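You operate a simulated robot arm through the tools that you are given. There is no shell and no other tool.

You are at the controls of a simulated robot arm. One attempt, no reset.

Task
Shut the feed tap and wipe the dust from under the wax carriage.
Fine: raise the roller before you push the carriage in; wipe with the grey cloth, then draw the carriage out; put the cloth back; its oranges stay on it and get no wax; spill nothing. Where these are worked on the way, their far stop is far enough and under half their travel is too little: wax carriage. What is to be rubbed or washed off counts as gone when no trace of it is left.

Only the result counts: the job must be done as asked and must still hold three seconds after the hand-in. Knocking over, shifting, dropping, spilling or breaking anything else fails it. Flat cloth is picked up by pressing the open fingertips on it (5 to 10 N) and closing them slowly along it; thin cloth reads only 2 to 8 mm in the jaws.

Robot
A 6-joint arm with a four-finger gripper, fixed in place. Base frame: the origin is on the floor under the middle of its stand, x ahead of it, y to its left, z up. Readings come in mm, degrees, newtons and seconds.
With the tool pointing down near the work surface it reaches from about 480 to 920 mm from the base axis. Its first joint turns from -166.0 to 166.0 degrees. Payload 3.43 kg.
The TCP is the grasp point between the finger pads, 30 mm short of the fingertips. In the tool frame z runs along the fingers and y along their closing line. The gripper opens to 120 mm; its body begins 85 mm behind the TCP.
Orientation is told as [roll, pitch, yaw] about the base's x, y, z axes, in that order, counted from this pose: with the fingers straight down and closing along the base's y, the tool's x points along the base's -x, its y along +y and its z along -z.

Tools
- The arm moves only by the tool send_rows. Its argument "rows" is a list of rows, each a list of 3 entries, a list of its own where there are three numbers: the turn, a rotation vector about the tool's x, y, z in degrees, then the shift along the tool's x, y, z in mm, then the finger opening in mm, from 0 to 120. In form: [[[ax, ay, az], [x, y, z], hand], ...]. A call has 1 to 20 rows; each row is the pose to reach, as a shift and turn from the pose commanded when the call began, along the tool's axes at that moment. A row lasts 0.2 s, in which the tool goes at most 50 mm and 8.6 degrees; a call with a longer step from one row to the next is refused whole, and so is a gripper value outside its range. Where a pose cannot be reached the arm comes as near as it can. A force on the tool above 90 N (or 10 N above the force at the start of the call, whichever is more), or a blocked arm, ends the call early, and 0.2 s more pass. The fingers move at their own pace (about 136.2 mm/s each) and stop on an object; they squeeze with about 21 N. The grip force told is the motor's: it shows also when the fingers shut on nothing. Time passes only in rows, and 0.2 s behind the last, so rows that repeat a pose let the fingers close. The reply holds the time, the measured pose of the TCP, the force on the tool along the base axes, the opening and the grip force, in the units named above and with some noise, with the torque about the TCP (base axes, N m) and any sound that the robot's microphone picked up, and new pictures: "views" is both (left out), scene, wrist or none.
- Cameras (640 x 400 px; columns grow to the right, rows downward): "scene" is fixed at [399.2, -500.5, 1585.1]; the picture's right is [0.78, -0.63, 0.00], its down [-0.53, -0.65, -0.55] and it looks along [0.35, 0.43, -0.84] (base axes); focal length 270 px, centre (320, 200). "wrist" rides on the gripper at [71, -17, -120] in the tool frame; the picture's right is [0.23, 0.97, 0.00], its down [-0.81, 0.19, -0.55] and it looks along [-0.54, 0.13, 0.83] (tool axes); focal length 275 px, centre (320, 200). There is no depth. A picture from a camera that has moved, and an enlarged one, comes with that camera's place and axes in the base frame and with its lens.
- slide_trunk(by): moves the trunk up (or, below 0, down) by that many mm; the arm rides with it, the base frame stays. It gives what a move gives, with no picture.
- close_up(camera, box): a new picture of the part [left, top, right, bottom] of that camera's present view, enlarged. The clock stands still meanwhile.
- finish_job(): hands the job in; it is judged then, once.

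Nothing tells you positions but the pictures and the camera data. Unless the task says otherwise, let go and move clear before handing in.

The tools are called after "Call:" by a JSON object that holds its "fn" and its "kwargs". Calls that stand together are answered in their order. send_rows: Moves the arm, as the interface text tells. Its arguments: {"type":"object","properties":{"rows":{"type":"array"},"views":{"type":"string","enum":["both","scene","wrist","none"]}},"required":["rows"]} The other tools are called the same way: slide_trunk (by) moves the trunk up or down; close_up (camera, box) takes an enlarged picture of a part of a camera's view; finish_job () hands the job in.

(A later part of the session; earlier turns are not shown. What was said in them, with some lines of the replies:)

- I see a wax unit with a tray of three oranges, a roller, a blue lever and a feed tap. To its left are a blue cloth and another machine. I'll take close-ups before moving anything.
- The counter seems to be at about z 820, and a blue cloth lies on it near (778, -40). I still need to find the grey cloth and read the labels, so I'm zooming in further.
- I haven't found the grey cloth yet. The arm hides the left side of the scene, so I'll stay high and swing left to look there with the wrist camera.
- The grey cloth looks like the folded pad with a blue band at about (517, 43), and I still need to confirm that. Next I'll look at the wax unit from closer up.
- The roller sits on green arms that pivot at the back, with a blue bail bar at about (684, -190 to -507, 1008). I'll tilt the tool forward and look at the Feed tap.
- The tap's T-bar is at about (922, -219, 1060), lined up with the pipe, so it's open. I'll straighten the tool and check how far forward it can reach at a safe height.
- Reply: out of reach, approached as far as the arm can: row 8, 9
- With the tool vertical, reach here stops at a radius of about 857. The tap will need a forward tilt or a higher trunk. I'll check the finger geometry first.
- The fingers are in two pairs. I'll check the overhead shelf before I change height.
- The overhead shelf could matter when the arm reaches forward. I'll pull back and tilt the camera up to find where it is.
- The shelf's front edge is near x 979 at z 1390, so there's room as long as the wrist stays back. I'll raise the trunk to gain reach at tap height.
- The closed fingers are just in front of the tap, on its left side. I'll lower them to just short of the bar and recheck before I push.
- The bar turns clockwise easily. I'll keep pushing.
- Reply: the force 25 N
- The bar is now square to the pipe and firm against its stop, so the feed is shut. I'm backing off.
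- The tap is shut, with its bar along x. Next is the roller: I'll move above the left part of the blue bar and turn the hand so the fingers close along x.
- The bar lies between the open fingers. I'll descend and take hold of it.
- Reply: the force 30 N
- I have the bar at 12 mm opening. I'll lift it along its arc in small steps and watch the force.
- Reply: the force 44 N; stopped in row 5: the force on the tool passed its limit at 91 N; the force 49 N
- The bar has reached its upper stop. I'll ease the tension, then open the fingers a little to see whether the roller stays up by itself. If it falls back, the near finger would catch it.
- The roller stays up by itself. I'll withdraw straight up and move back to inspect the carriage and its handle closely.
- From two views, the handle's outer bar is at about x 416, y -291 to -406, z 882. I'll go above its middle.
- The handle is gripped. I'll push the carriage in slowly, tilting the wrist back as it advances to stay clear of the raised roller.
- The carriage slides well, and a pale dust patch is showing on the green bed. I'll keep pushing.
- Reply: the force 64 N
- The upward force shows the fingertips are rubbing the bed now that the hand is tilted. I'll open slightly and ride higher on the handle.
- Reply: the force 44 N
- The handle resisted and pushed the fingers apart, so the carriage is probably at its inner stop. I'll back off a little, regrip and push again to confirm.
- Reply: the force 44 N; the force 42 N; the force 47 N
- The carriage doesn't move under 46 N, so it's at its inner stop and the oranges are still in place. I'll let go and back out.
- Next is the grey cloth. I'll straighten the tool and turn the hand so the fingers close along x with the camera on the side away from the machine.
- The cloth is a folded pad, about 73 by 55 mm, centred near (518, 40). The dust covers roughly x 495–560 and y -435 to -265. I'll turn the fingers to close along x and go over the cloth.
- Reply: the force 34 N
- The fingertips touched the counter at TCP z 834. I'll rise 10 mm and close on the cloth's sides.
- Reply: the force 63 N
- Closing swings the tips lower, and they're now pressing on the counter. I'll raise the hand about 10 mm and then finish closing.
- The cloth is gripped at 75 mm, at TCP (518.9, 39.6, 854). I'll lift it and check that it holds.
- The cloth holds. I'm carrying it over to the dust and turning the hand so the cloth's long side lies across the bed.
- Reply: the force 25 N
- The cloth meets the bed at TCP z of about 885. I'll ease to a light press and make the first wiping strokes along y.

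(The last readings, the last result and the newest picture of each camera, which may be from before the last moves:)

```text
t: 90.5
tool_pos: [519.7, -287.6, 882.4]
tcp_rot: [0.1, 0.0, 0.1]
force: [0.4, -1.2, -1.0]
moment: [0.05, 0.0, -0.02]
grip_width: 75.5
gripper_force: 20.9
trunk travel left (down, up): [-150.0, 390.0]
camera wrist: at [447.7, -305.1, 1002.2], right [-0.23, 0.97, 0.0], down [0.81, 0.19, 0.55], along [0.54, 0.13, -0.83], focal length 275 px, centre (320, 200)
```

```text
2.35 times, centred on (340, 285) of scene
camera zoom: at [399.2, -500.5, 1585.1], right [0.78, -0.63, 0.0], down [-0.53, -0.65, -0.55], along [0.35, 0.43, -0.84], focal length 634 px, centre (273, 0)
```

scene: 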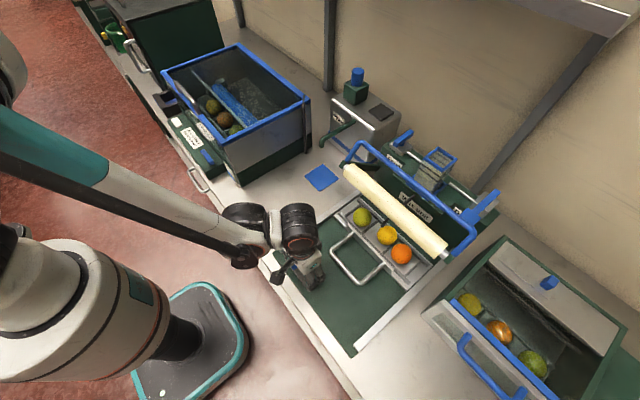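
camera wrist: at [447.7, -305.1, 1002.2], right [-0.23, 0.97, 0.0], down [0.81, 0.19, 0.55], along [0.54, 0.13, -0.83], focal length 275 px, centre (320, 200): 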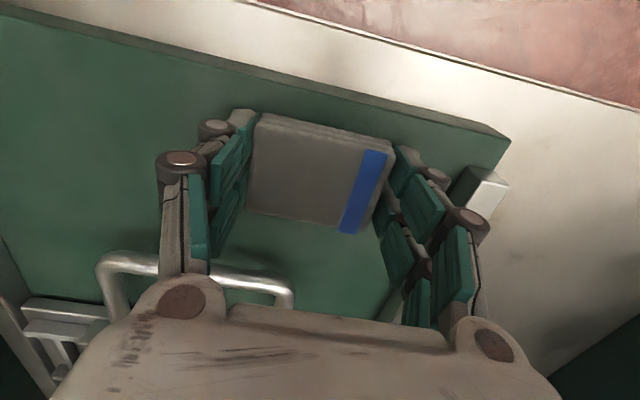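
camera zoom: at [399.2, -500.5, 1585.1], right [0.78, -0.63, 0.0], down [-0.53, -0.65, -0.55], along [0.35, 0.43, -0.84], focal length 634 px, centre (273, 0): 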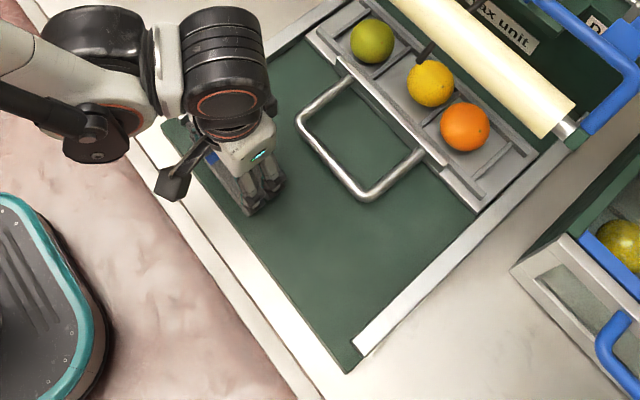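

Call:
{"fn": "close_up", "kwargs": {"camera": "scene", "box": [290, 250, 370, 330]}}

Call:
{"fn": "close_up", "kwargs": {"camera": "wrist", "box": [0, 0, 260, 200]}}

Call:
{"fn": "close_up", "kwargs": {"camera": "wrist", "box": [200, 40, 500, 300]}}

```text
5.00 times, centred on (330, 290) of scene
camera zoom: at [399.2, -500.5, 1585.1], right [0.78, -0.63, 0.0], down [-0.53, -0.65, -0.55], along [0.35, 0.43, -0.84], focal length 1348 px, centre (270, -250)
```

zoom: 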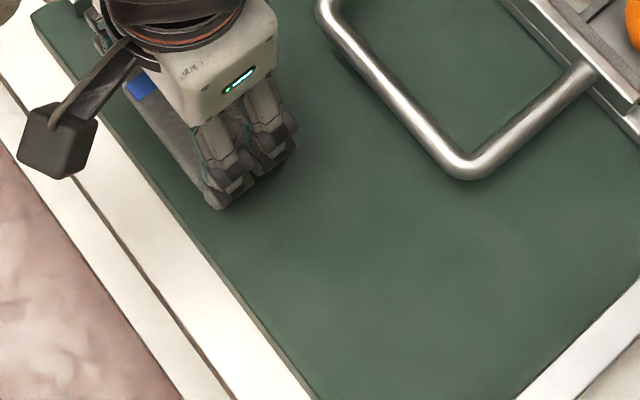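

```text
2.00 times, centred on (130, 100) of wrist
camera zoom: at [447.7, -305.1, 1002.2], right [-0.23, 0.97, 0.0], down [0.81, 0.19, 0.55], along [0.54, 0.13, -0.83], focal length 551 px, centre (700, 400)
```

zoom: 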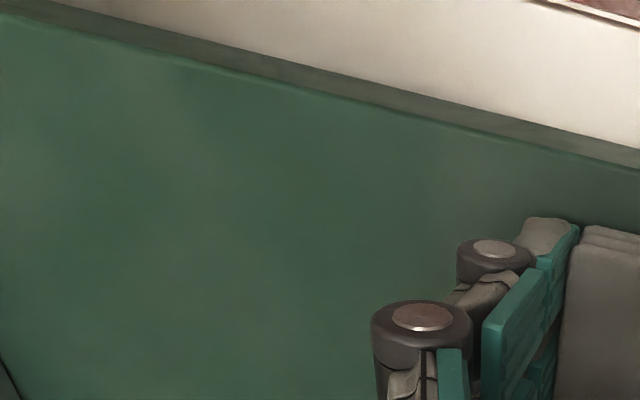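

```text
1.54 times, centred on (350, 170) of wrist
camera zoom: at [447.7, -305.1, 1002.2], right [-0.23, 0.97, 0.0], down [0.81, 0.19, 0.55], along [0.54, 0.13, -0.83], focal length 424 px, centre (274, 246)
```

zoom: 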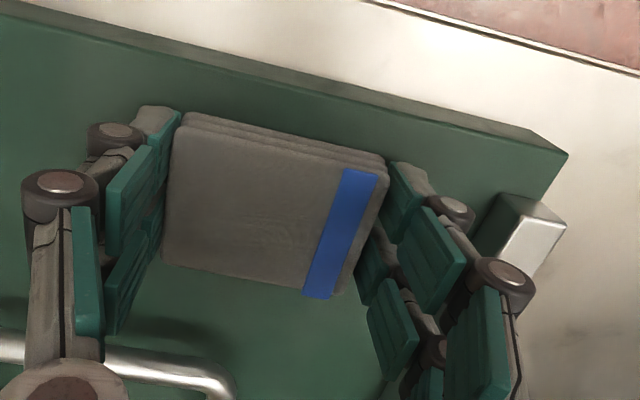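

The dust looks gone, but I'll make more passes over the whole patch with proper contact to be sure. First I'll find light contact again.

Call:
{"fn": "send_rows", "kwargs": {"rows": [[[0, 0, 0], [0, 0, 1], 50], [[0, 0, 0], [0, 0, 2], 50], [[0, 0, 0], [0, 0, 2], 50]], "views": "none"}}

```text
t: 91.3
tool_pos: [517.7, -286.2, 880.6]
tcp_rot: [0.1, -0.1, 0.0]
force: [9.0, -6.5, 23.8]
moment: [-0.31, -0.24, 0.03]
grip_width: 75.8
gripper_force: 21.1
trunk travel left (down, up): [-150.0, 390.0]
```

Call:
{"fn": "send_rows", "kwargs": {"rows": [[[0, 0, 0], [0, -14, -0.5], 50], [[0, 0, 0], [0, -28, -0.5], 50], [[0, 0, 0], [0, -42, -0.5], 50], [[0, 0, 0], [0, -56, -0.5], 50], [[0, 0, 0], [0, -70, -0.5], 50], [[0, 0, 0], [0, -84, -0.5], 50], [[0, 0, 0], [0, -98, -0.5], 50], [[0, 0, 0], [0, -112, -0.5], 50], [[0, 0, 0], [0, -126, -0.5], 50], [[0, 0, 0], [-12, -126, -0.5], 50], [[0, 0, 0], [-24, -126, -0.5], 50], [[0, 0, 0], [-24, -112, -0.5], 50], [[0, 0, 0], [-24, -98, -0.5], 50], [[0, 0, 0], [-24, -84, -0.5], 50], [[0, 0, 0], [-24, -70, -0.5], 50], [[0, 0, 0], [-24, -56, -0.5], 50], [[0, 0, 0], [-24, -42, -0.5], 50], [[0, 0, 0], [-24, -28, -0.5], 50], [[0, 0, 0], [-24, -14, -0.5], 50], [[0, 0, 0], [-24, 0, -0.5], 50]], "views": "wrist"}}

```text
t: 95.5
tool_pos: [543.2, -287.6, 882.2]
tcp_rot: [0.1, 0.0, 0.1]
force: [0.4, -1.1, -0.6]
moment: [0.01, 0.0, 0.02]
grip_width: 75.5
gripper_force: 20.6
trunk travel left (down, up): [-150.0, 390.0]
camera wrist: at [471.7, -304.2, 1001.9], right [-0.23, 0.97, 0.0], down [0.81, 0.19, 0.55], along [0.54, 0.13, -0.83], focal length 275 px, centre (320, 200)
```

wrist: 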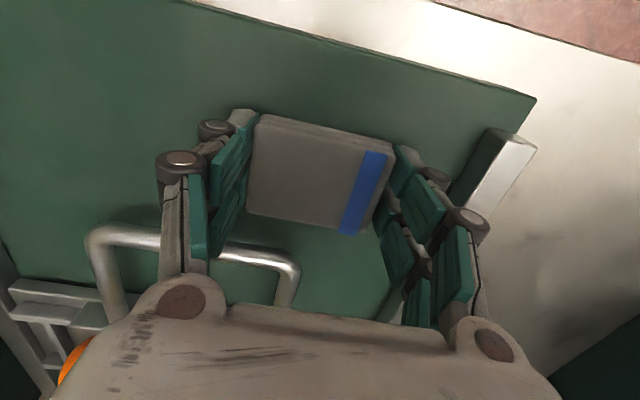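

Call:
{"fn": "send_rows", "kwargs": {"rows": [[[0, 0, 0], [0, 0, 1], 50], [[0, 0, 0], [0, -14, 1.5], 50], [[0, 0, 0], [0, -28, 1.5], 50], [[0, 0, 0], [0, -42, 1.5], 50], [[0, 0, 0], [0, -56, 1.5], 50], [[0, 0, 0], [0, -70, 1.5], 50], [[0, 0, 0], [0, -84, 1.5], 50], [[0, 0, 0], [0, -98, 1.5], 50], [[0, 0, 0], [0, -112, 1.5], 50], [[0, 0, 0], [0, -126, 1.5], 50], [[0, 0, 0], [13, -126, 1.5], 50], [[0, 0, 0], [26, -126, 1.5], 50], [[0, 0, 0], [38, -126, 1.5], 50]], "views": "none"}}

Call:
{"fn": "send_rows", "kwargs": {"rows": [[[0, 0, 0], [0, 14, 0], 50], [[0, 0, 0], [0, 28, 0], 50], [[0, 0, 0], [0, 42, 0], 50], [[0, 0, 0], [0, 56, 0], 50], [[0, 0, 0], [0, 70, 0], 50], [[0, 0, 0], [0, 84, 0], 50], [[0, 0, 0], [0, 98, 0], 50], [[0, 0, 0], [0, 112, 0], 50], [[0, 0, 0], [0, 126, 0], 50], [[0, 0, 0], [-18, 126, 0], 50], [[0, 0, 0], [-18, 100, 0], 50], [[0, 0, 0], [-18, 74, 0], 50], [[0, 0, 0], [-18, 48, 0], 50], [[0, 0, 0], [-18, 22, 0], 50], [[0, 0, 0], [-18, 0, 0], 50]]}}

```text
t: 98.3
tool_pos: [505.7, -412.7, 879.5]
tcp_rot: [0.1, -0.1, 0.0]
force: [7.7, -0.4, 23.8]
moment: [0.0, -0.23, -0.02]
grip_width: 76.1
gripper_force: 21.0
trunk travel left (down, up): [-150.0, 390.0]
```

```text
t: 101.5
tool_pos: [521.3, -413.8, 877.8]
tcp_rot: [0.0, 0.1, 0.0]
force: [0.0, 6.8, 21.3]
moment: [0.52, -0.04, 0.05]
grip_width: 76.0
gripper_force: 20.9
trunk travel left (down, up): [-150.0, 390.0]
camera wrist: at [448.8, -430.3, 998.1], right [-0.23, 0.97, 0.0], down [0.81, 0.19, 0.55], along [0.54, 0.13, -0.83], focal length 275 px, centre (320, 200)
```

scene: 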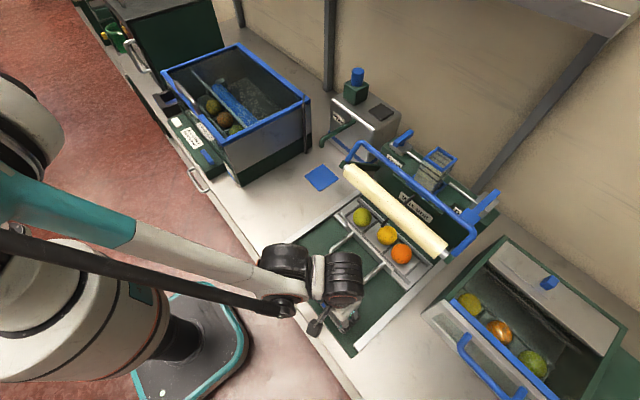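
wrist: 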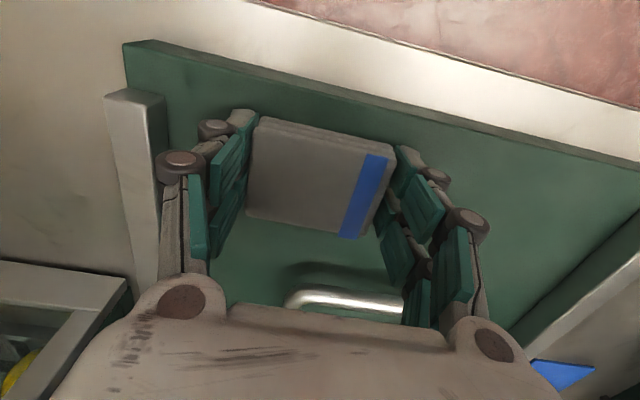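

Full coverage is done with firm contact. I'll lift off and inspect the bed.

Call:
{"fn": "send_rows", "kwargs": {"rows": [[[0, 0, 0], [0, 0, -15], 50], [[0, 0, 0], [0, 0, -50], 50], [[0, 0, 0], [0, 30, -90], 50], [[0, 0, 0], [0, 75, -110], 50], [[0, 0, 0], [0, 120, -120], 50], [[0, 0, 0], [0, 165, -120], 50], [[0, 0, 0], [0, 210, -120], 50], [[0, 0, 0], [0, 255, -120], 50], [[0, 0, 0], [0, 300, -120], 50], [[0, 0, 0], [0, 300, -120], 50]]}}

Call:
{"fn": "close_up", "kwargs": {"camera": "scene", "box": [280, 230, 380, 340]}}

Call:
{"fn": "close_up", "kwargs": {"camera": "wrist", "box": [0, 0, 260, 200]}}

```text
t: 103.7
tool_pos: [521.2, -115.6, 1001.4]
tcp_rot: [0.2, 0.0, 0.0]
force: [0.0, 0.6, -1.2]
moment: [-0.03, -0.02, -0.06]
grip_width: 75.5
gripper_force: 20.9
trunk travel left (down, up): [-150.0, 390.0]
camera wrist: at [450.0, -132.8, 1120.9], right [-0.23, 0.97, 0.0], down [0.81, 0.19, 0.55], along [0.54, 0.13, -0.83], focal length 275 px, centre (320, 200)
```

scene: 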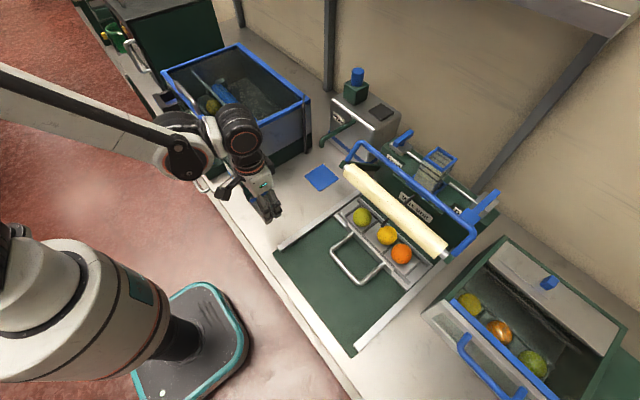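
wrist: 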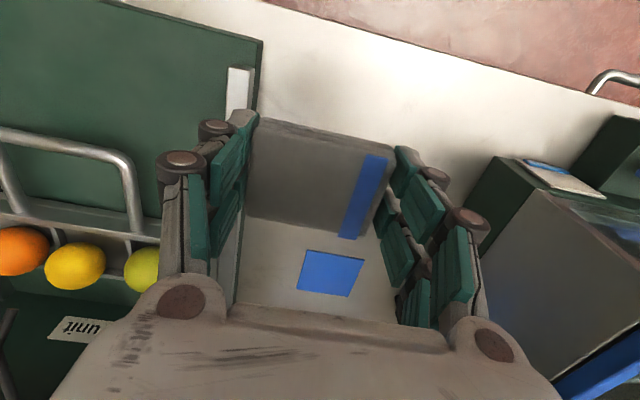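

```text
3.64 times, centred on (330, 285) of scene
camera zoom: at [399.2, -500.5, 1585.1], right [0.78, -0.63, 0.0], down [-0.53, -0.65, -0.55], along [0.35, 0.43, -0.84], focal length 981 px, centre (284, -109)
```

zoom: 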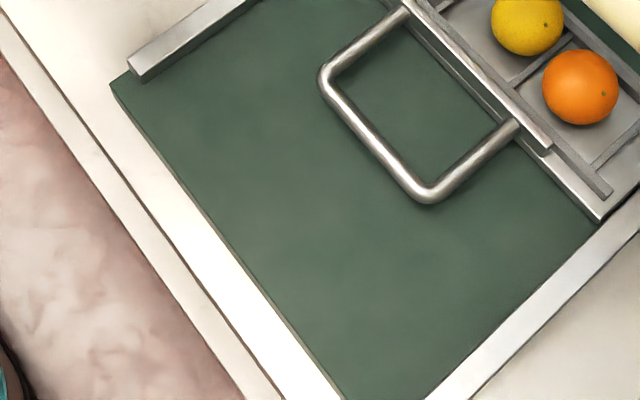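

```text
2.00 times, centred on (130, 100) of wrist
camera zoom: at [450.0, -132.8, 1120.9], right [-0.23, 0.97, 0.0], down [0.81, 0.19, 0.55], along [0.54, 0.13, -0.83], focal length 551 px, centre (700, 400)
```

zoom: 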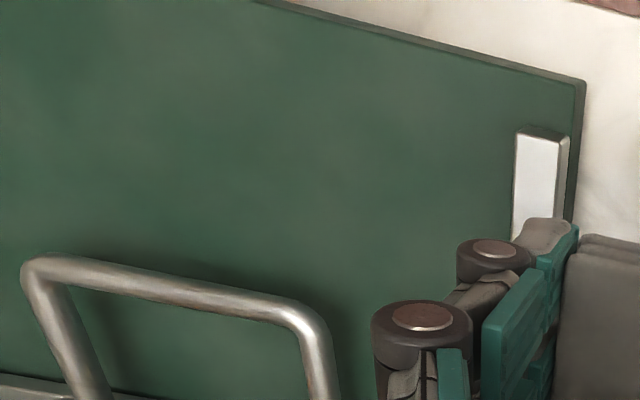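

The bed looks clean. I'm returning the cloth to its original spot with its original orientation.

Call:
{"fn": "send_rows", "kwargs": {"rows": [[[0, 0, -8], [0, 13, 0], 50], [[0, 0, -16], [0, 26, 0], 50], [[0, 0, -24], [0, 39, 0], 50], [[0, 0, -32], [0, 52, 0], 50], [[0, 0, -40], [0, 65, 0], 50], [[0, 0, -48], [0, 78, 0], 50], [[0, 0, -56], [0, 91, 0], 50], [[0, 0, -64], [0, 104, 0], 50], [[0, 0, -72], [0, 117, 0], 50], [[0, 0, -80], [1, 130, 0], 50], [[0, 0, -88], [2, 143, 0], 50], [[0, 0, -90], [2, 155, 10], 50], [[0, 0, -90], [2, 155, 50], 50], [[0, 0, -90], [2, 155, 90], 50], [[0, 0, -90], [2, 155, 90], 50]]}}

Call:
{"fn": "close_up", "kwargs": {"camera": "scene", "box": [200, 130, 310, 230]}}

```text
t: 106.9
tool_pos: [520.0, 43.6, 912.5]
tcp_rot: [0.0, -0.1, 90.0]
force: [0.3, -0.7, -0.7]
moment: [0.0, 0.03, 0.0]
grip_width: 75.0
gripper_force: 20.7
trunk travel left (down, up): [-150.0, 390.0]
camera wrist: at [536.7, -28.1, 1032.5], right [-0.97, -0.23, 0.0], down [-0.19, 0.81, 0.55], along [-0.13, 0.54, -0.83], focal length 275 px, centre (320, 200)
```

scene: 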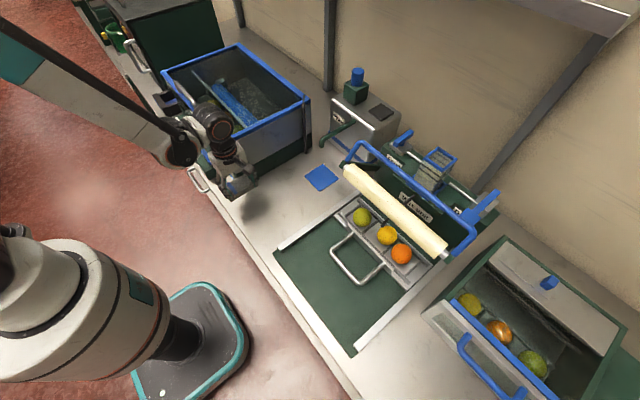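
wrist: 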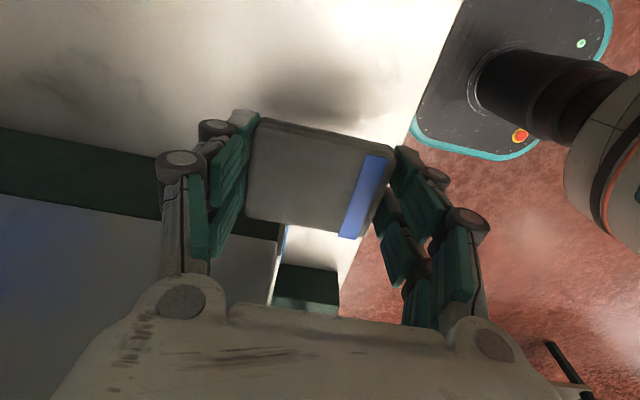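

```text
4.00 times, centred on (255, 180) of scene
camera zoom: at [399.2, -500.5, 1585.1], right [0.78, -0.63, 0.0], down [-0.53, -0.65, -0.55], along [0.35, 0.43, -0.84], focal length 1079 px, centre (580, 280)
```

zoom: 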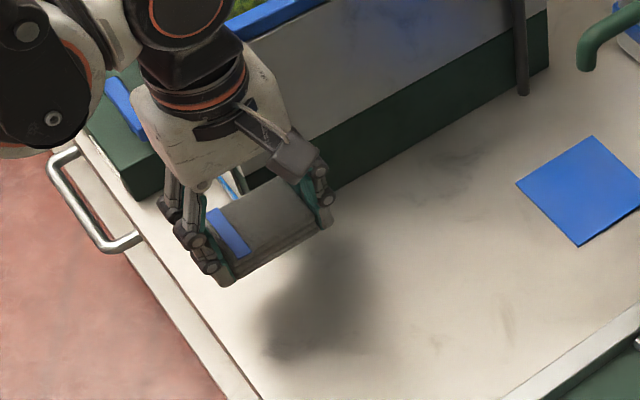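

Call:
{"fn": "send_rows", "kwargs": {"rows": [[[0, 0, 0], [2, 0, 20], 50], [[0, 0, 0], [3.5, 0, 40], 50], [[0, 0, 0], [3.5, 0, 54], 50], [[0, 0, 0], [3.5, 0, 60], 50], [[0, 0, 0], [3.5, 0, 60], 50]], "views": "none"}}

Call:
{"fn": "send_rows", "kwargs": {"rows": [[[0, 0, 0], [0, 0, 2], 50], [[0, 0, 0], [0, 0, 3], 50], [[0, 0, 0], [0, 0, 3], 50]], "views": "none"}}

```text
t: 108.1
tool_pos: [519.7, 40.8, 853.0]
tcp_rot: [0.0, -0.1, 89.9]
force: [0.5, 0.3, -0.7]
moment: [0.01, 0.0, 0.02]
grip_width: 75.5
gripper_force: 20.9
trunk travel left (down, up): [-150.0, 390.0]
```

```text
t: 108.9
tool_pos: [519.9, 39.3, 848.9]
tcp_rot: [0.0, -0.1, 90.0]
force: [-0.3, -0.3, -1.1]
moment: [0.04, -0.01, -0.01]
grip_width: 75.6
gripper_force: 21.1
trunk travel left (down, up): [-150.0, 390.0]
```

Call:
{"fn": "send_rows", "kwargs": {"rows": [[[0, 0, 0], [0, 0, 1], 50], [[0, 0, 0], [0, 0, 2], 50], [[0, 0, 0], [0, 0, 2], 50]], "views": "none"}}

Call:
{"fn": "close_up", "kwargs": {"camera": "scene", "box": [200, 150, 290, 230]}}

```text
t: 109.7
tool_pos: [518.9, 38.0, 847.1]
tcp_rot: [-0.1, -0.1, 90.0]
force: [3.2, 5.3, 25.5]
moment: [0.14, -0.16, 0.03]
grip_width: 75.8
gripper_force: 21.0
trunk travel left (down, up): [-150.0, 390.0]
```

```text
5.00 times, centred on (245, 190) of scene
camera zoom: at [399.2, -500.5, 1585.1], right [0.78, -0.63, 0.0], down [-0.53, -0.65, -0.55], along [0.35, 0.43, -0.84], focal length 1348 px, centre (695, 250)
```

zoom: 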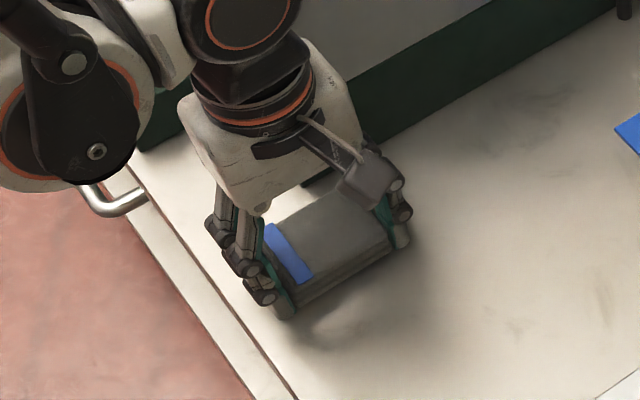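

The cloth is back on the counter at its spot. I'll relieve the pressure, open and rise.

Call:
{"fn": "send_rows", "kwargs": {"rows": [[[0, 0, 0], [0, 0, -1.5], 60], [[0, 0, 0], [0, 0, -1.5], 78], [[0, 0, 0], [0, 0, -1.5], 90], [[0, 0, 0], [0, 0, -1.5], 105], [[0, 0, 0], [0, 0, -1.5], 110], [[0, 0, 0], [0, 0, -25], 110], [[0, 0, 0], [0, 0, -65], 110], [[0, 0, 0], [0, 0, -110], 110], [[0, 0, 0], [0, 0, -155], 110], [[0, 0, 0], [0, 0, -200], 110], [[0, 0, 0], [0, 0, -200], 110]]}}

Call:
{"fn": "close_up", "kwargs": {"camera": "scene", "box": [200, 150, 290, 230]}}

Call:
{"fn": "close_up", "kwargs": {"camera": "wrist", "box": [240, 60, 400, 180]}}

```text
t: 112.1
tool_pos: [522.3, 38.0, 1044.8]
tcp_rot: [0.0, -0.1, 90.0]
force: [-0.5, 0.0, 0.4]
moment: [0.02, -0.03, -0.02]
grip_width: 110.1
gripper_force: 0.1
trunk travel left (down, up): [-150.0, 390.0]
camera wrist: at [539.0, -34.6, 1164.6], right [-0.97, -0.23, 0.0], down [-0.19, 0.81, 0.55], along [-0.13, 0.54, -0.83], focal length 275 px, centre (320, 200)
```

scene: 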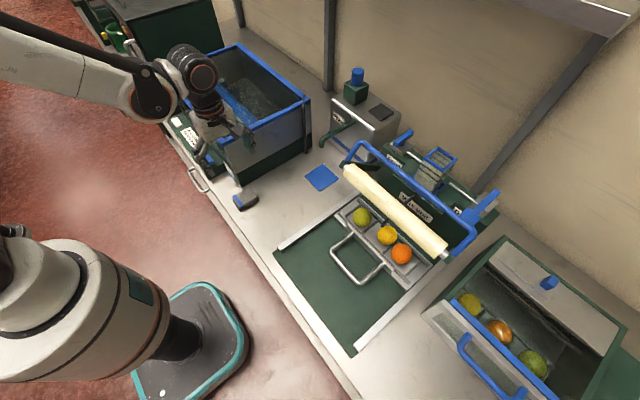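
wrist: 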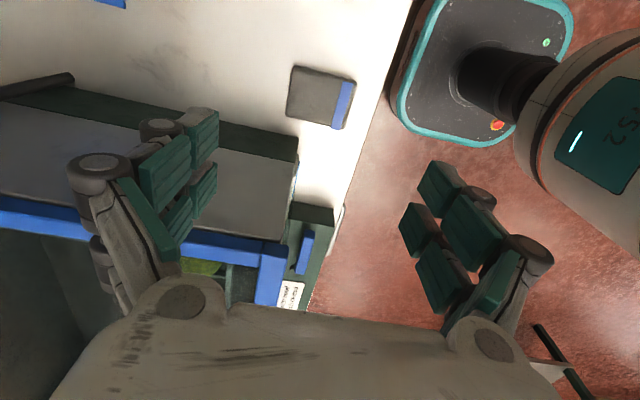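

```text
5.00 times, centred on (245, 190) of scene
camera zoom: at [399.2, -500.5, 1585.1], right [0.78, -0.63, 0.0], down [-0.53, -0.65, -0.55], along [0.35, 0.43, -0.84], focal length 1348 px, centre (695, 250)
```

zoom: 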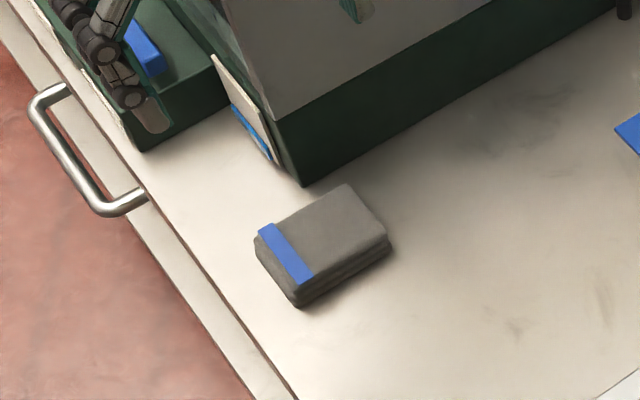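

```text
3.33 times, centred on (320, 120) of wrist
camera zoom: at [539.0, -34.6, 1164.6], right [-0.97, -0.23, 0.0], down [-0.19, 0.81, 0.55], along [-0.13, 0.54, -0.83], focal length 918 px, centre (320, 467)
```

zoom: 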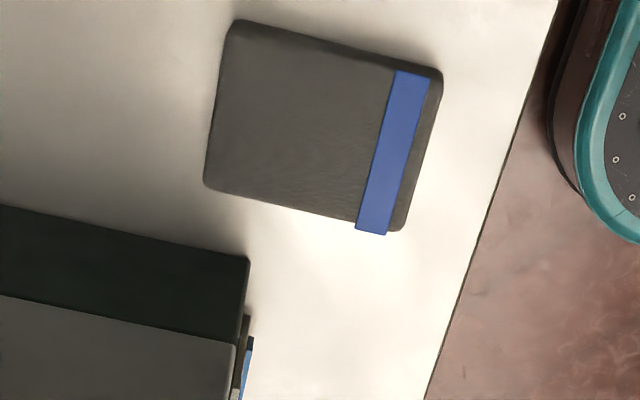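

The cloth is back where it was. Now I'll go to the handle at about (598, -348, 882) to draw the carriage out.

Call:
{"fn": "send_rows", "kwargs": {"rows": [[[0, 0, 0], [40, 0, 0], 100], [[0, 0, 0], [80, -5, 0], 80], [[0, 0, 0], [120, -10, 0], 60], [[0, 0, 0], [160, -20, 0], 60], [[0, 0, 0], [200, -30, 0], 60], [[0, 0, 0], [240, -40, 5], 60], [[0, 0, 0], [280, -50, 15], 60], [[0, 0, 0], [320, -60, 25], 60], [[0, 0, 0], [355, -70, 35], 60], [[0, 0, 0], [386, -76, 45], 60], [[0, 0, 0], [386, -76, 45], 60]]}}

Call:
{"fn": "close_up", "kwargs": {"camera": "wrist", "box": [180, 60, 460, 280]}}

```text
t: 114.5
tool_pos: [598.1, -347.7, 1003.9]
tcp_rot: [0.0, -0.1, 90.1]
force: [-0.6, -0.2, -0.7]
moment: [0.0, -0.02, 0.01]
grip_width: 60.1
gripper_force: 0.1
trunk travel left (down, up): [-150.0, 390.0]
camera wrist: at [615.0, -419.5, 1123.0], right [-0.97, -0.23, 0.0], down [-0.19, 0.81, 0.55], along [-0.13, 0.54, -0.83], focal length 275 px, centre (320, 200)
```

scene: 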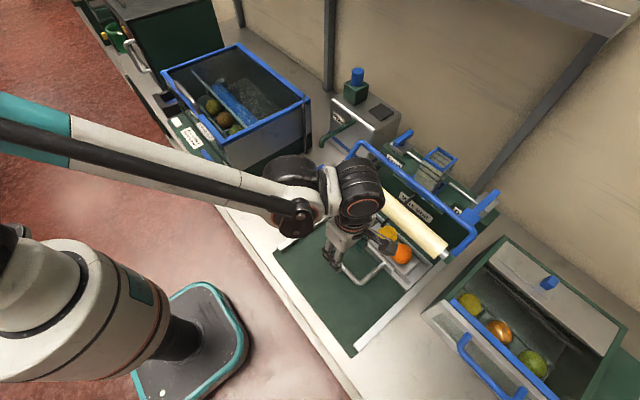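
wrist: 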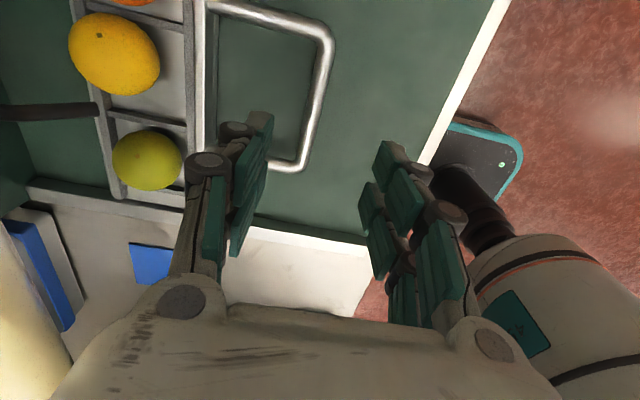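

```text
1.82 times, centred on (320, 170) of wrist
camera zoom: at [615.0, -419.5, 1123.0], right [-0.97, -0.23, 0.0], down [-0.19, 0.81, 0.55], along [-0.13, 0.54, -0.83], focal length 500 px, centre (320, 254)
```

zoom: 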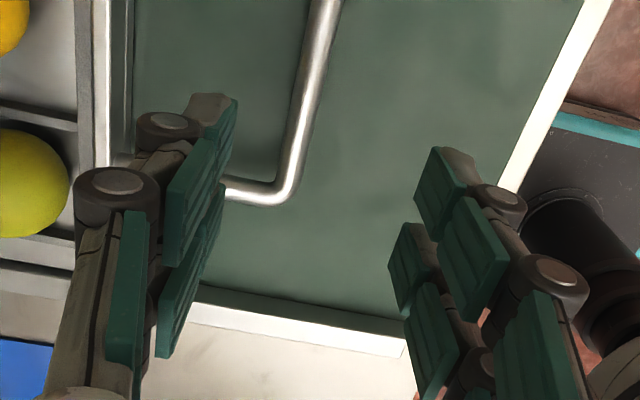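

Call:
{"fn": "send_rows", "kwargs": {"rows": [[[0, 0, 0], [0, -6, 35], 60], [[0, 0, 0], [0, -6, 70], 60], [[0, 0, 0], [0, -6, 95], 60], [[0, 0, 0], [0, -6, 113], 60], [[0, 0, 0], [0, -6, 113], 60]]}}

Call:
{"fn": "close_up", "kwargs": {"camera": "wrist", "box": [180, 60, 460, 280]}}

```text
t: 115.7
tool_pos: [604.8, -346.5, 887.8]
tcp_rot: [0.0, -0.2, 90.0]
force: [0.9, 0.4, -0.7]
moment: [-0.01, -0.01, 0.0]
grip_width: 60.1
gripper_force: 0.0
trunk travel left (down, up): [-150.0, 390.0]
camera wrist: at [621.2, -418.9, 1008.2], right [-0.97, -0.23, 0.0], down [-0.19, 0.81, 0.55], along [-0.13, 0.54, -0.83], focal length 275 px, centre (320, 200)
```

scene: 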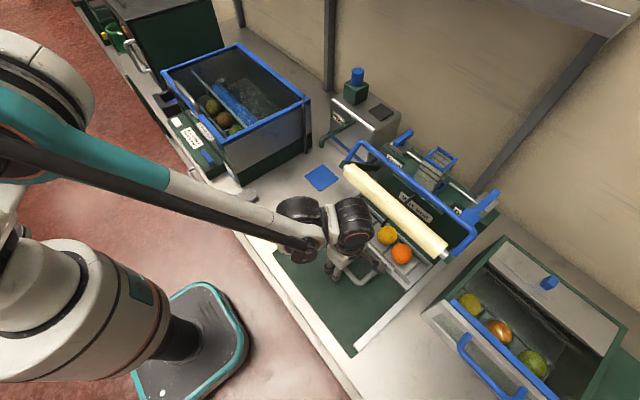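
wrist: 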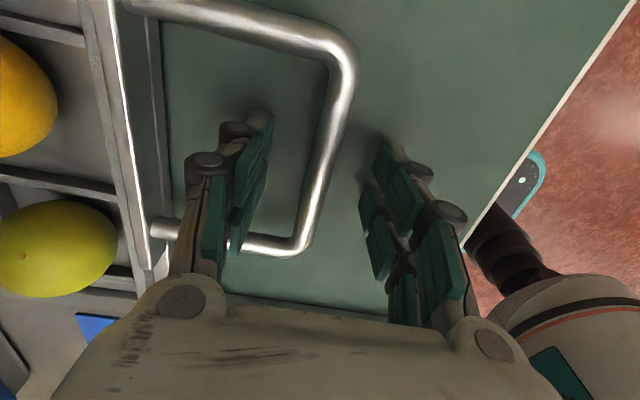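

```text
1.82 times, centred on (320, 170) of wrist
camera zoom: at [621.2, -418.9, 1008.2], right [-0.97, -0.23, 0.0], down [-0.19, 0.81, 0.55], along [-0.13, 0.54, -0.83], focal length 500 px, centre (320, 254)
```

zoom: 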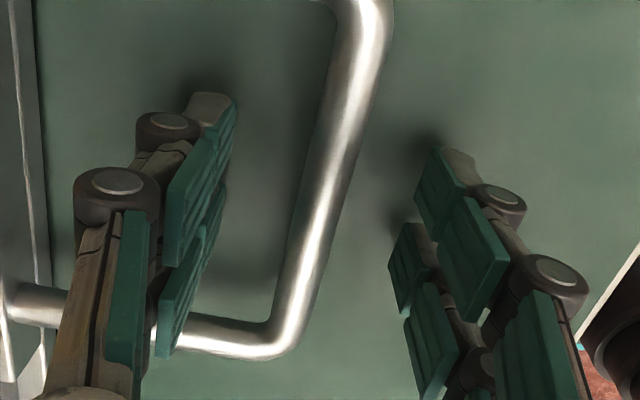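

Call:
{"fn": "send_rows", "kwargs": {"rows": [[[0, 0, 0], [0, 0, 0], 40], [[0, 0, 0], [0, 0, 0], 25], [[0, 0, 0], [0, 0, 0], 12], [[0, 0, 0], [0, 0, 0], 0], [[0, 0, 0], [0, 0, 0], 0], [[0, 0, 0], [0, 0, 0], 0]], "views": "none"}}

Call:
{"fn": "send_rows", "kwargs": {"rows": [[[0, 0, 0], [0, 2, 0], 0], [[0, 0, 0], [0, 5, 0], 0], [[0, 0, 0], [0, 10, 0], 0], [[0, 0, 0], [0, 16, 0], 0], [[0, 0, 0], [0, 23, 0], 0], [[0, 0, 0], [0, 30, 0], 0], [[0, 0, 0], [0, 37, 0], 0], [[0, 0, 0], [0, 44, 0], 0], [[0, 0, 0], [0, 51, 0], 0], [[0, 0, 0], [0, 58, 0], 0], [[0, 0, 0], [0, 65, 0], 0], [[0, 0, 0], [0, 71, 0], 0], [[0, 0, 0], [0, 75, 0], 0], [[0, 0, 0], [0, 77, 0], 0], [[0, 0, 0], [0, 77, 0], 0]]}}

```text
t: 117.1
tool_pos: [604.1, -346.1, 888.8]
tcp_rot: [0.0, -0.1, 90.0]
force: [0.0, 0.8, -5.3]
moment: [-0.08, -0.02, 1.39]
grip_width: 13.1
gripper_force: 44.7
trunk travel left (down, up): [-150.0, 390.0]
```

```text
t: 120.3
tool_pos: [527.2, -346.5, 888.3]
tcp_rot: [0.1, -0.1, 89.9]
force: [-0.5, 7.2, 12.3]
moment: [-0.05, -0.04, 1.42]
grip_width: 13.2
gripper_force: 45.0
trunk travel left (down, up): [-150.0, 390.0]
camera wrist: at [543.5, -418.7, 1007.2], right [-0.97, -0.23, 0.0], down [-0.19, 0.81, 0.55], along [-0.13, 0.54, -0.83], focal length 275 px, centre (320, 200)
```

scene: 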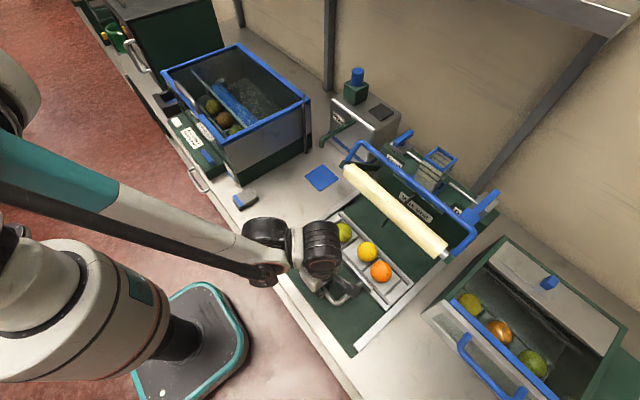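
wrist: 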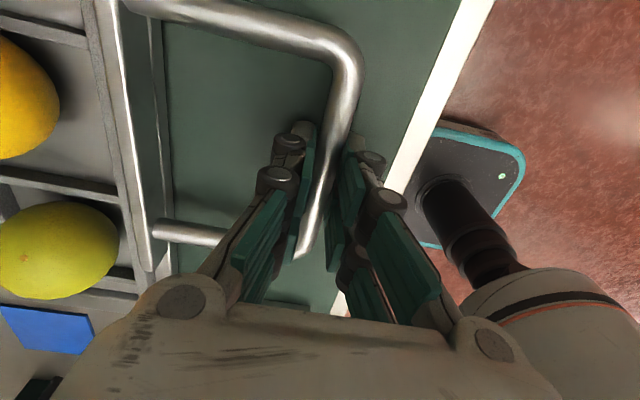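

The carriage follows. I'll keep drawing it out to its outer stop.

Call:
{"fn": "send_rows", "kwargs": {"rows": [[[0, 0, 0], [0, 3, 0], 0], [[0, 0, 0], [0, 8, 0], 0], [[0, 0, 0], [0, 14, 0], 0], [[0, 0, 0], [0, 21, 0], 0], [[0, 0, 0], [0, 28, 0], 0], [[0, 0, 0], [0, 35, 0], 0], [[0, 0, 0], [0, 42, 0], 0], [[0, 0, 0], [0, 49, 0], 0], [[0, 0, 0], [0, 56, 0], 0], [[0, 0, 0], [0, 63, 0], 0], [[0, 0, 0], [0, 70, 0], 0], [[0, 0, 0], [0, 77, 0], 0], [[0, 0, 0], [0, 84, 0], 0], [[0, 0, 0], [0, 91, 0], 0], [[0, 0, 0], [0, 97, 0], 0], [[0, 0, 0], [0, 101, 0], 0], [[0, 0, 0], [0, 104, 0], 0], [[0, 0, 0], [0, 106, 0], 0], [[0, 0, 0], [0, 106, 0], 0]]}}

```text
t: 124.3
tool_pos: [419.3, -348.3, 887.5]
tcp_rot: [0.0, -0.1, 89.9]
force: [0.2, 3.2, 18.2]
moment: [-0.7, -0.03, 1.45]
grip_width: 13.0
gripper_force: 44.7
trunk travel left (down, up): [-150.0, 390.0]
camera wrist: at [436.0, -418.7, 1007.2], right [-0.97, -0.23, 0.0], down [-0.19, 0.81, 0.55], along [-0.13, 0.54, -0.83], focal length 275 px, centre (320, 200)
```

scene: 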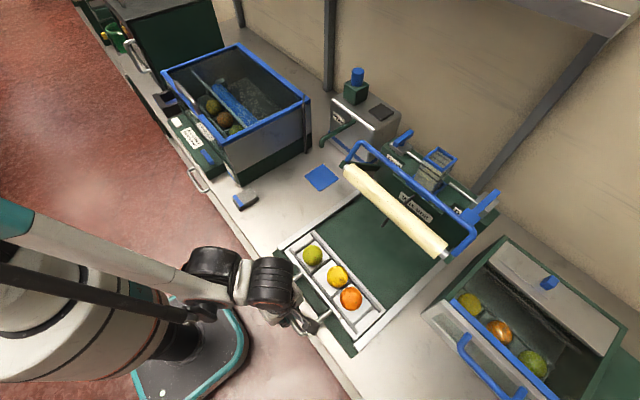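
wrist: 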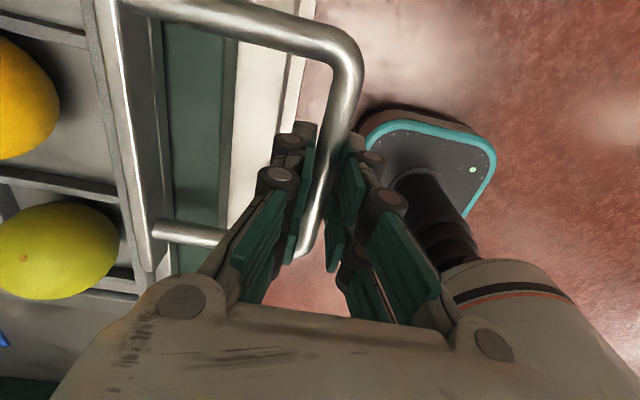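

Call:
{"fn": "send_rows", "kwargs": {"rows": [[[0, 0, 0], [0, 2, 0], 0], [[0, 0, 0], [0, 4, 0], 0], [[0, 0, 0], [0, 4, 0], 0]], "views": "none"}}

```text
t: 125.1
tool_pos: [416.5, -346.8, 886.9]
tcp_rot: [-0.1, 0.0, 90.0]
force: [8.6, -4.4, 22.3]
moment: [-0.46, -0.14, 1.46]
grip_width: 13.2
gripper_force: 44.9
trunk travel left (down, up): [-150.0, 390.0]
```

Call:
{"fn": "send_rows", "kwargs": {"rows": [[[0, 0, 0], [0, 1.5, 0], 0], [[0, 0, 0], [0, 3, 0], 0], [[0, 0, 0], [0, 3, 0], 0]], "views": "none"}}

Call:
{"fn": "close_up", "kwargs": {"camera": "scene", "box": [265, 220, 425, 360]}}

```text
t: 125.9
tool_pos: [415.3, -346.8, 886.7]
tcp_rot: [-0.2, 0.0, 90.1]
force: [50.4, -3.2, 40.4]
moment: [-0.07, -0.67, 1.38]
grip_width: 13.4
gripper_force: 44.9
trunk travel left (down, up): [-150.0, 390.0]
```

```text
2.86 times, centred on (345, 290) of scene
camera zoom: at [399.2, -500.5, 1585.1], right [0.78, -0.63, 0.0], down [-0.53, -0.65, -0.55], along [0.35, 0.43, -0.84], focal length 770 px, centre (249, -57)
```

zoom: 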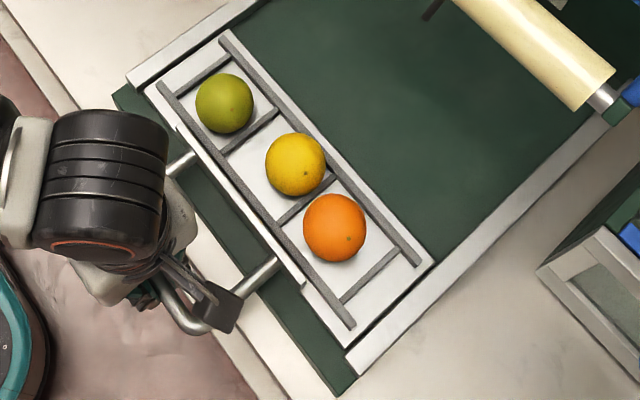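

The carriage is out against its stop with the oranges in place. I'll relax, open, and lift clear.

Call:
{"fn": "send_rows", "kwargs": {"rows": [[[0, 0, 0], [0, -3, -1], 0], [[0, 0, 0], [0, -3, -1], 12], [[0, 0, 0], [0, -3, -1], 30], [[0, 0, 0], [0, -3, -1], 50], [[0, 0, 0], [0, -3, -1], 60], [[0, 0, 0], [0, -3, -30], 60], [[0, 0, 0], [0, -3, -70], 60], [[0, 0, 0], [0, -3, -110], 60], [[0, 0, 0], [0, -3, -150], 60], [[0, 0, 0], [0, -3, -190], 60], [[0, 0, 0], [0, -3, -230], 60], [[0, 0, 0], [0, -3, -230], 60]]}}

Call:
{"fn": "close_up", "kwargs": {"camera": "scene", "box": [265, 120, 525, 360]}}

```text
t: 128.5
tool_pos: [415.8, -345.8, 1119.8]
tcp_rot: [0.1, -0.1, 90.0]
force: [-0.5, 0.8, 0.3]
moment: [0.01, -0.06, -0.05]
grip_width: 59.8
gripper_force: 0.1
trunk travel left (down, up): [-150.0, 390.0]
camera wrist: at [432.8, -419.1, 1239.4], right [-0.97, -0.23, 0.0], down [-0.19, 0.81, 0.55], along [-0.13, 0.54, -0.83], focal length 275 px, centre (320, 200)
```

scene: 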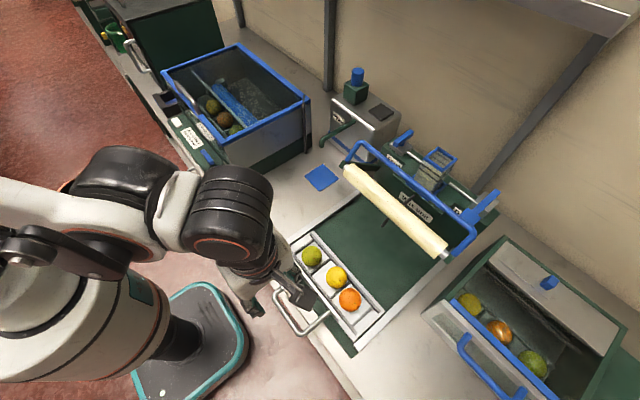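
wrist: 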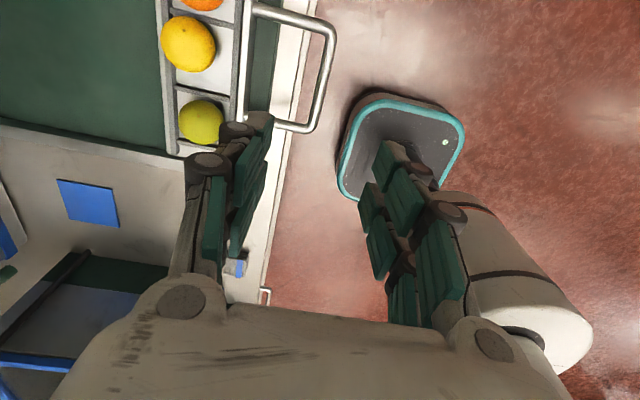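

```text
1.67 times, centred on (395, 240) of scene
camera zoom: at [399.2, -500.5, 1585.1], right [0.78, -0.63, 0.0], down [-0.53, -0.65, -0.55], along [0.35, 0.43, -0.84], focal length 449 px, centre (195, 133)
```

zoom: 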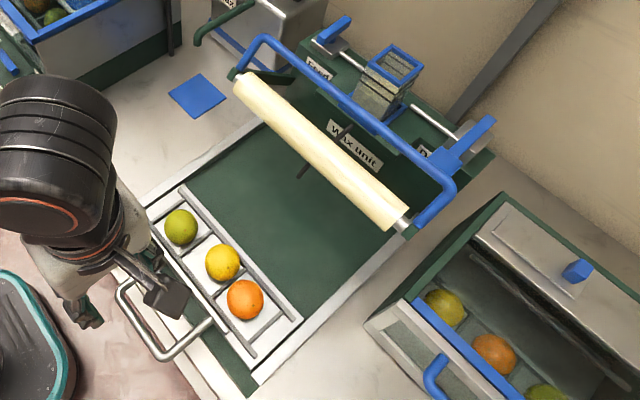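

Everything looks done. Before handing in, I'll move the arm well clear and take a final look at the tap, oranges and cloth.

Call:
{"fn": "send_rows", "kwargs": {"rows": [[[0, 0, 0], [-35, -10, -30], 60], [[0, 0, 0], [-75, -20, -60], 60], [[0, 0, 0], [-115, -30, -90], 60], [[0, 0, 0], [-120, -40, -120], 60], [[0, 0, 0], [-120, -40, -120], 60], [[0, 0, 0], [-120, -40, -120], 60]]}}

Call:
{"fn": "close_up", "kwargs": {"camera": "scene", "box": [290, 210, 400, 350]}}

Call:
{"fn": "close_up", "kwargs": {"camera": "scene", "box": [330, 110, 510, 260]}}

Call:
{"fn": "close_up", "kwargs": {"camera": "scene", "box": [180, 40, 340, 230]}}

```text
refused: row 2 steps farther than a row can; nothing moved
```

```text
2.86 times, centred on (345, 280) of scene
camera zoom: at [399.2, -500.5, 1585.1], right [0.78, -0.63, 0.0], down [-0.53, -0.65, -0.55], along [0.35, 0.43, -0.84], focal length 770 px, centre (249, -29)
```

zoom: 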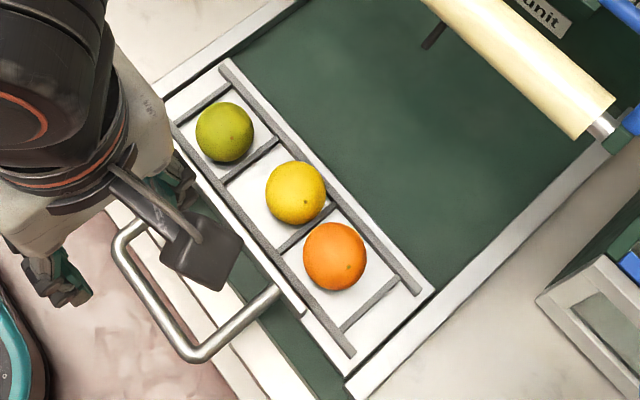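

```text
2.67 times, centred on (420, 185) of scene
camera zoom: at [399.2, -500.5, 1585.1], right [0.78, -0.63, 0.0], down [-0.53, -0.65, -0.55], along [0.35, 0.43, -0.84], focal length 719 px, centre (53, 240)
```

zoom: 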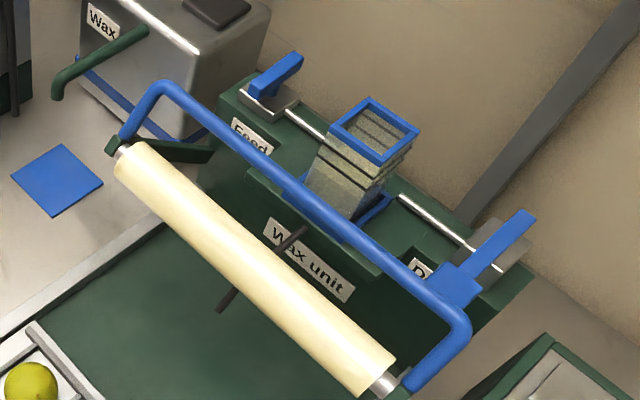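

```text
2.11 times, centred on (260, 135) of scene
camera zoom: at [399.2, -500.5, 1585.1], right [0.78, -0.63, 0.0], down [-0.53, -0.65, -0.55], along [0.35, 0.43, -0.84], focal length 568 px, centre (446, 337)
```

zoom: 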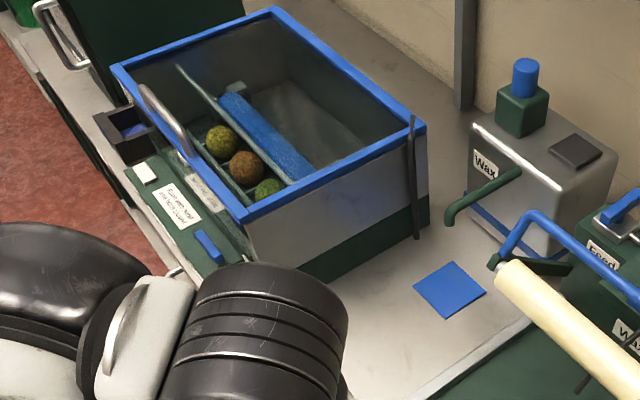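

That move was refused because its steps were too long, so I'm repeating it with shorter ones to get clear and see the cloth.

Call:
{"fn": "send_rows", "kwargs": {"rows": [[[0, 0, 0], [0, -5, -35], 60], [[0, 0, 0], [0, -10, -70], 60], [[0, 0, 0], [0, -15, -105], 60], [[0, 0, 0], [0, -20, -140], 60], [[0, 0, 0], [0, -20, -140], 60], [[0, 0, 0], [0, -20, -140], 60]]}}

Call:
{"fn": "close_up", "kwargs": {"camera": "scene", "box": [200, 130, 420, 340]}}

```text
t: 129.9
tool_pos: [436.7, -345.2, 1258.0]
tcp_rot: [0.0, -0.2, 90.0]
force: [-0.7, -0.9, 0.5]
moment: [0.0, 0.01, 0.0]
grip_width: 60.1
gripper_force: 0.1
trunk travel left (down, up): [-150.0, 390.0]
camera wrist: at [452.7, -416.4, 1376.7], right [-0.97, -0.23, 0.0], down [-0.19, 0.81, 0.55], along [-0.13, 0.54, -0.83], focal length 275 px, centre (320, 200)
```

scene: 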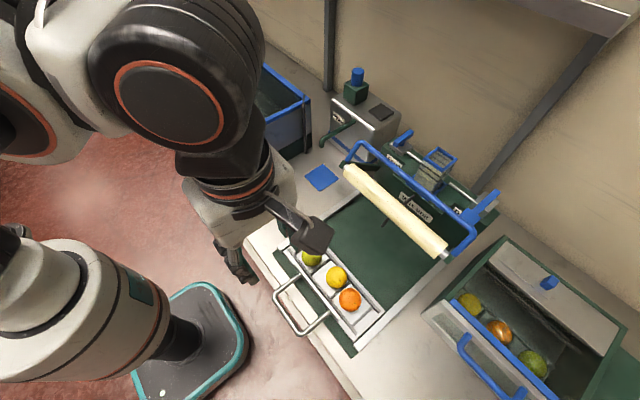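
wrist: 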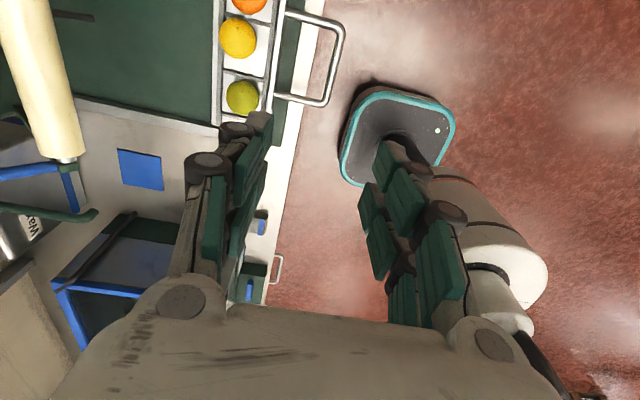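

```text
1.90 times, centred on (310, 235) of scene
camera zoom: at [399.2, -500.5, 1585.1], right [0.78, -0.63, 0.0], down [-0.53, -0.65, -0.55], along [0.35, 0.43, -0.84], focal length 514 px, centre (339, 133)
```

zoom: 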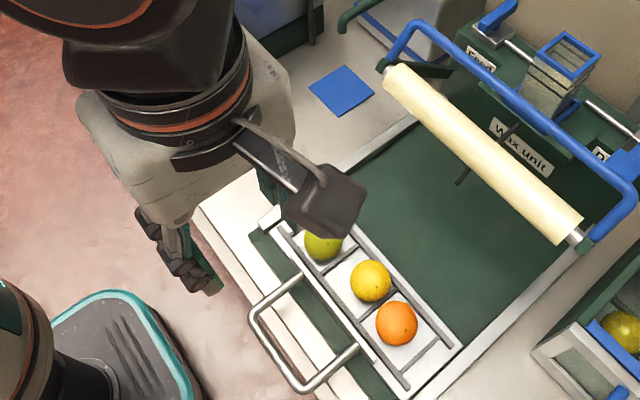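

The feed tap is shut, the roller is up and the dust is gone. The carriage is back out with its three oranges in place and the grey cloth is back at its spot. The arm is clear, so I'm handing in.

Call:
{"fn": "finish_job", "kwargs": {}}

```text
The job is handed in.
```

The job is handed in; the simulator has only confirmed receipt, so I don't have a verdict yet.

- **Feed tap:** shut. The handle was turned a quarter turn to its stop, so it now sits square to the pipe.
- **Roller:** raised to its upper stop before the carriage moved. It stayed up on its own and I left it up.
- **Carriage:** pushed in to its inner stop, then drawn back out to its outer stop after the wiping. All three oranges stayed in their compartments, and I saw no wax on them.
- **Dust:** wiped with the grey cloth in several overlapping passes. No trace showed on the bed from either camera before I drew the carriage back over it.
- **Cloth:** back on the counter within a few millimetres of its original spot, facing the same way.

I saw nothing spilled, knocked over or shifted, and the arm was open and clear at hand-in.
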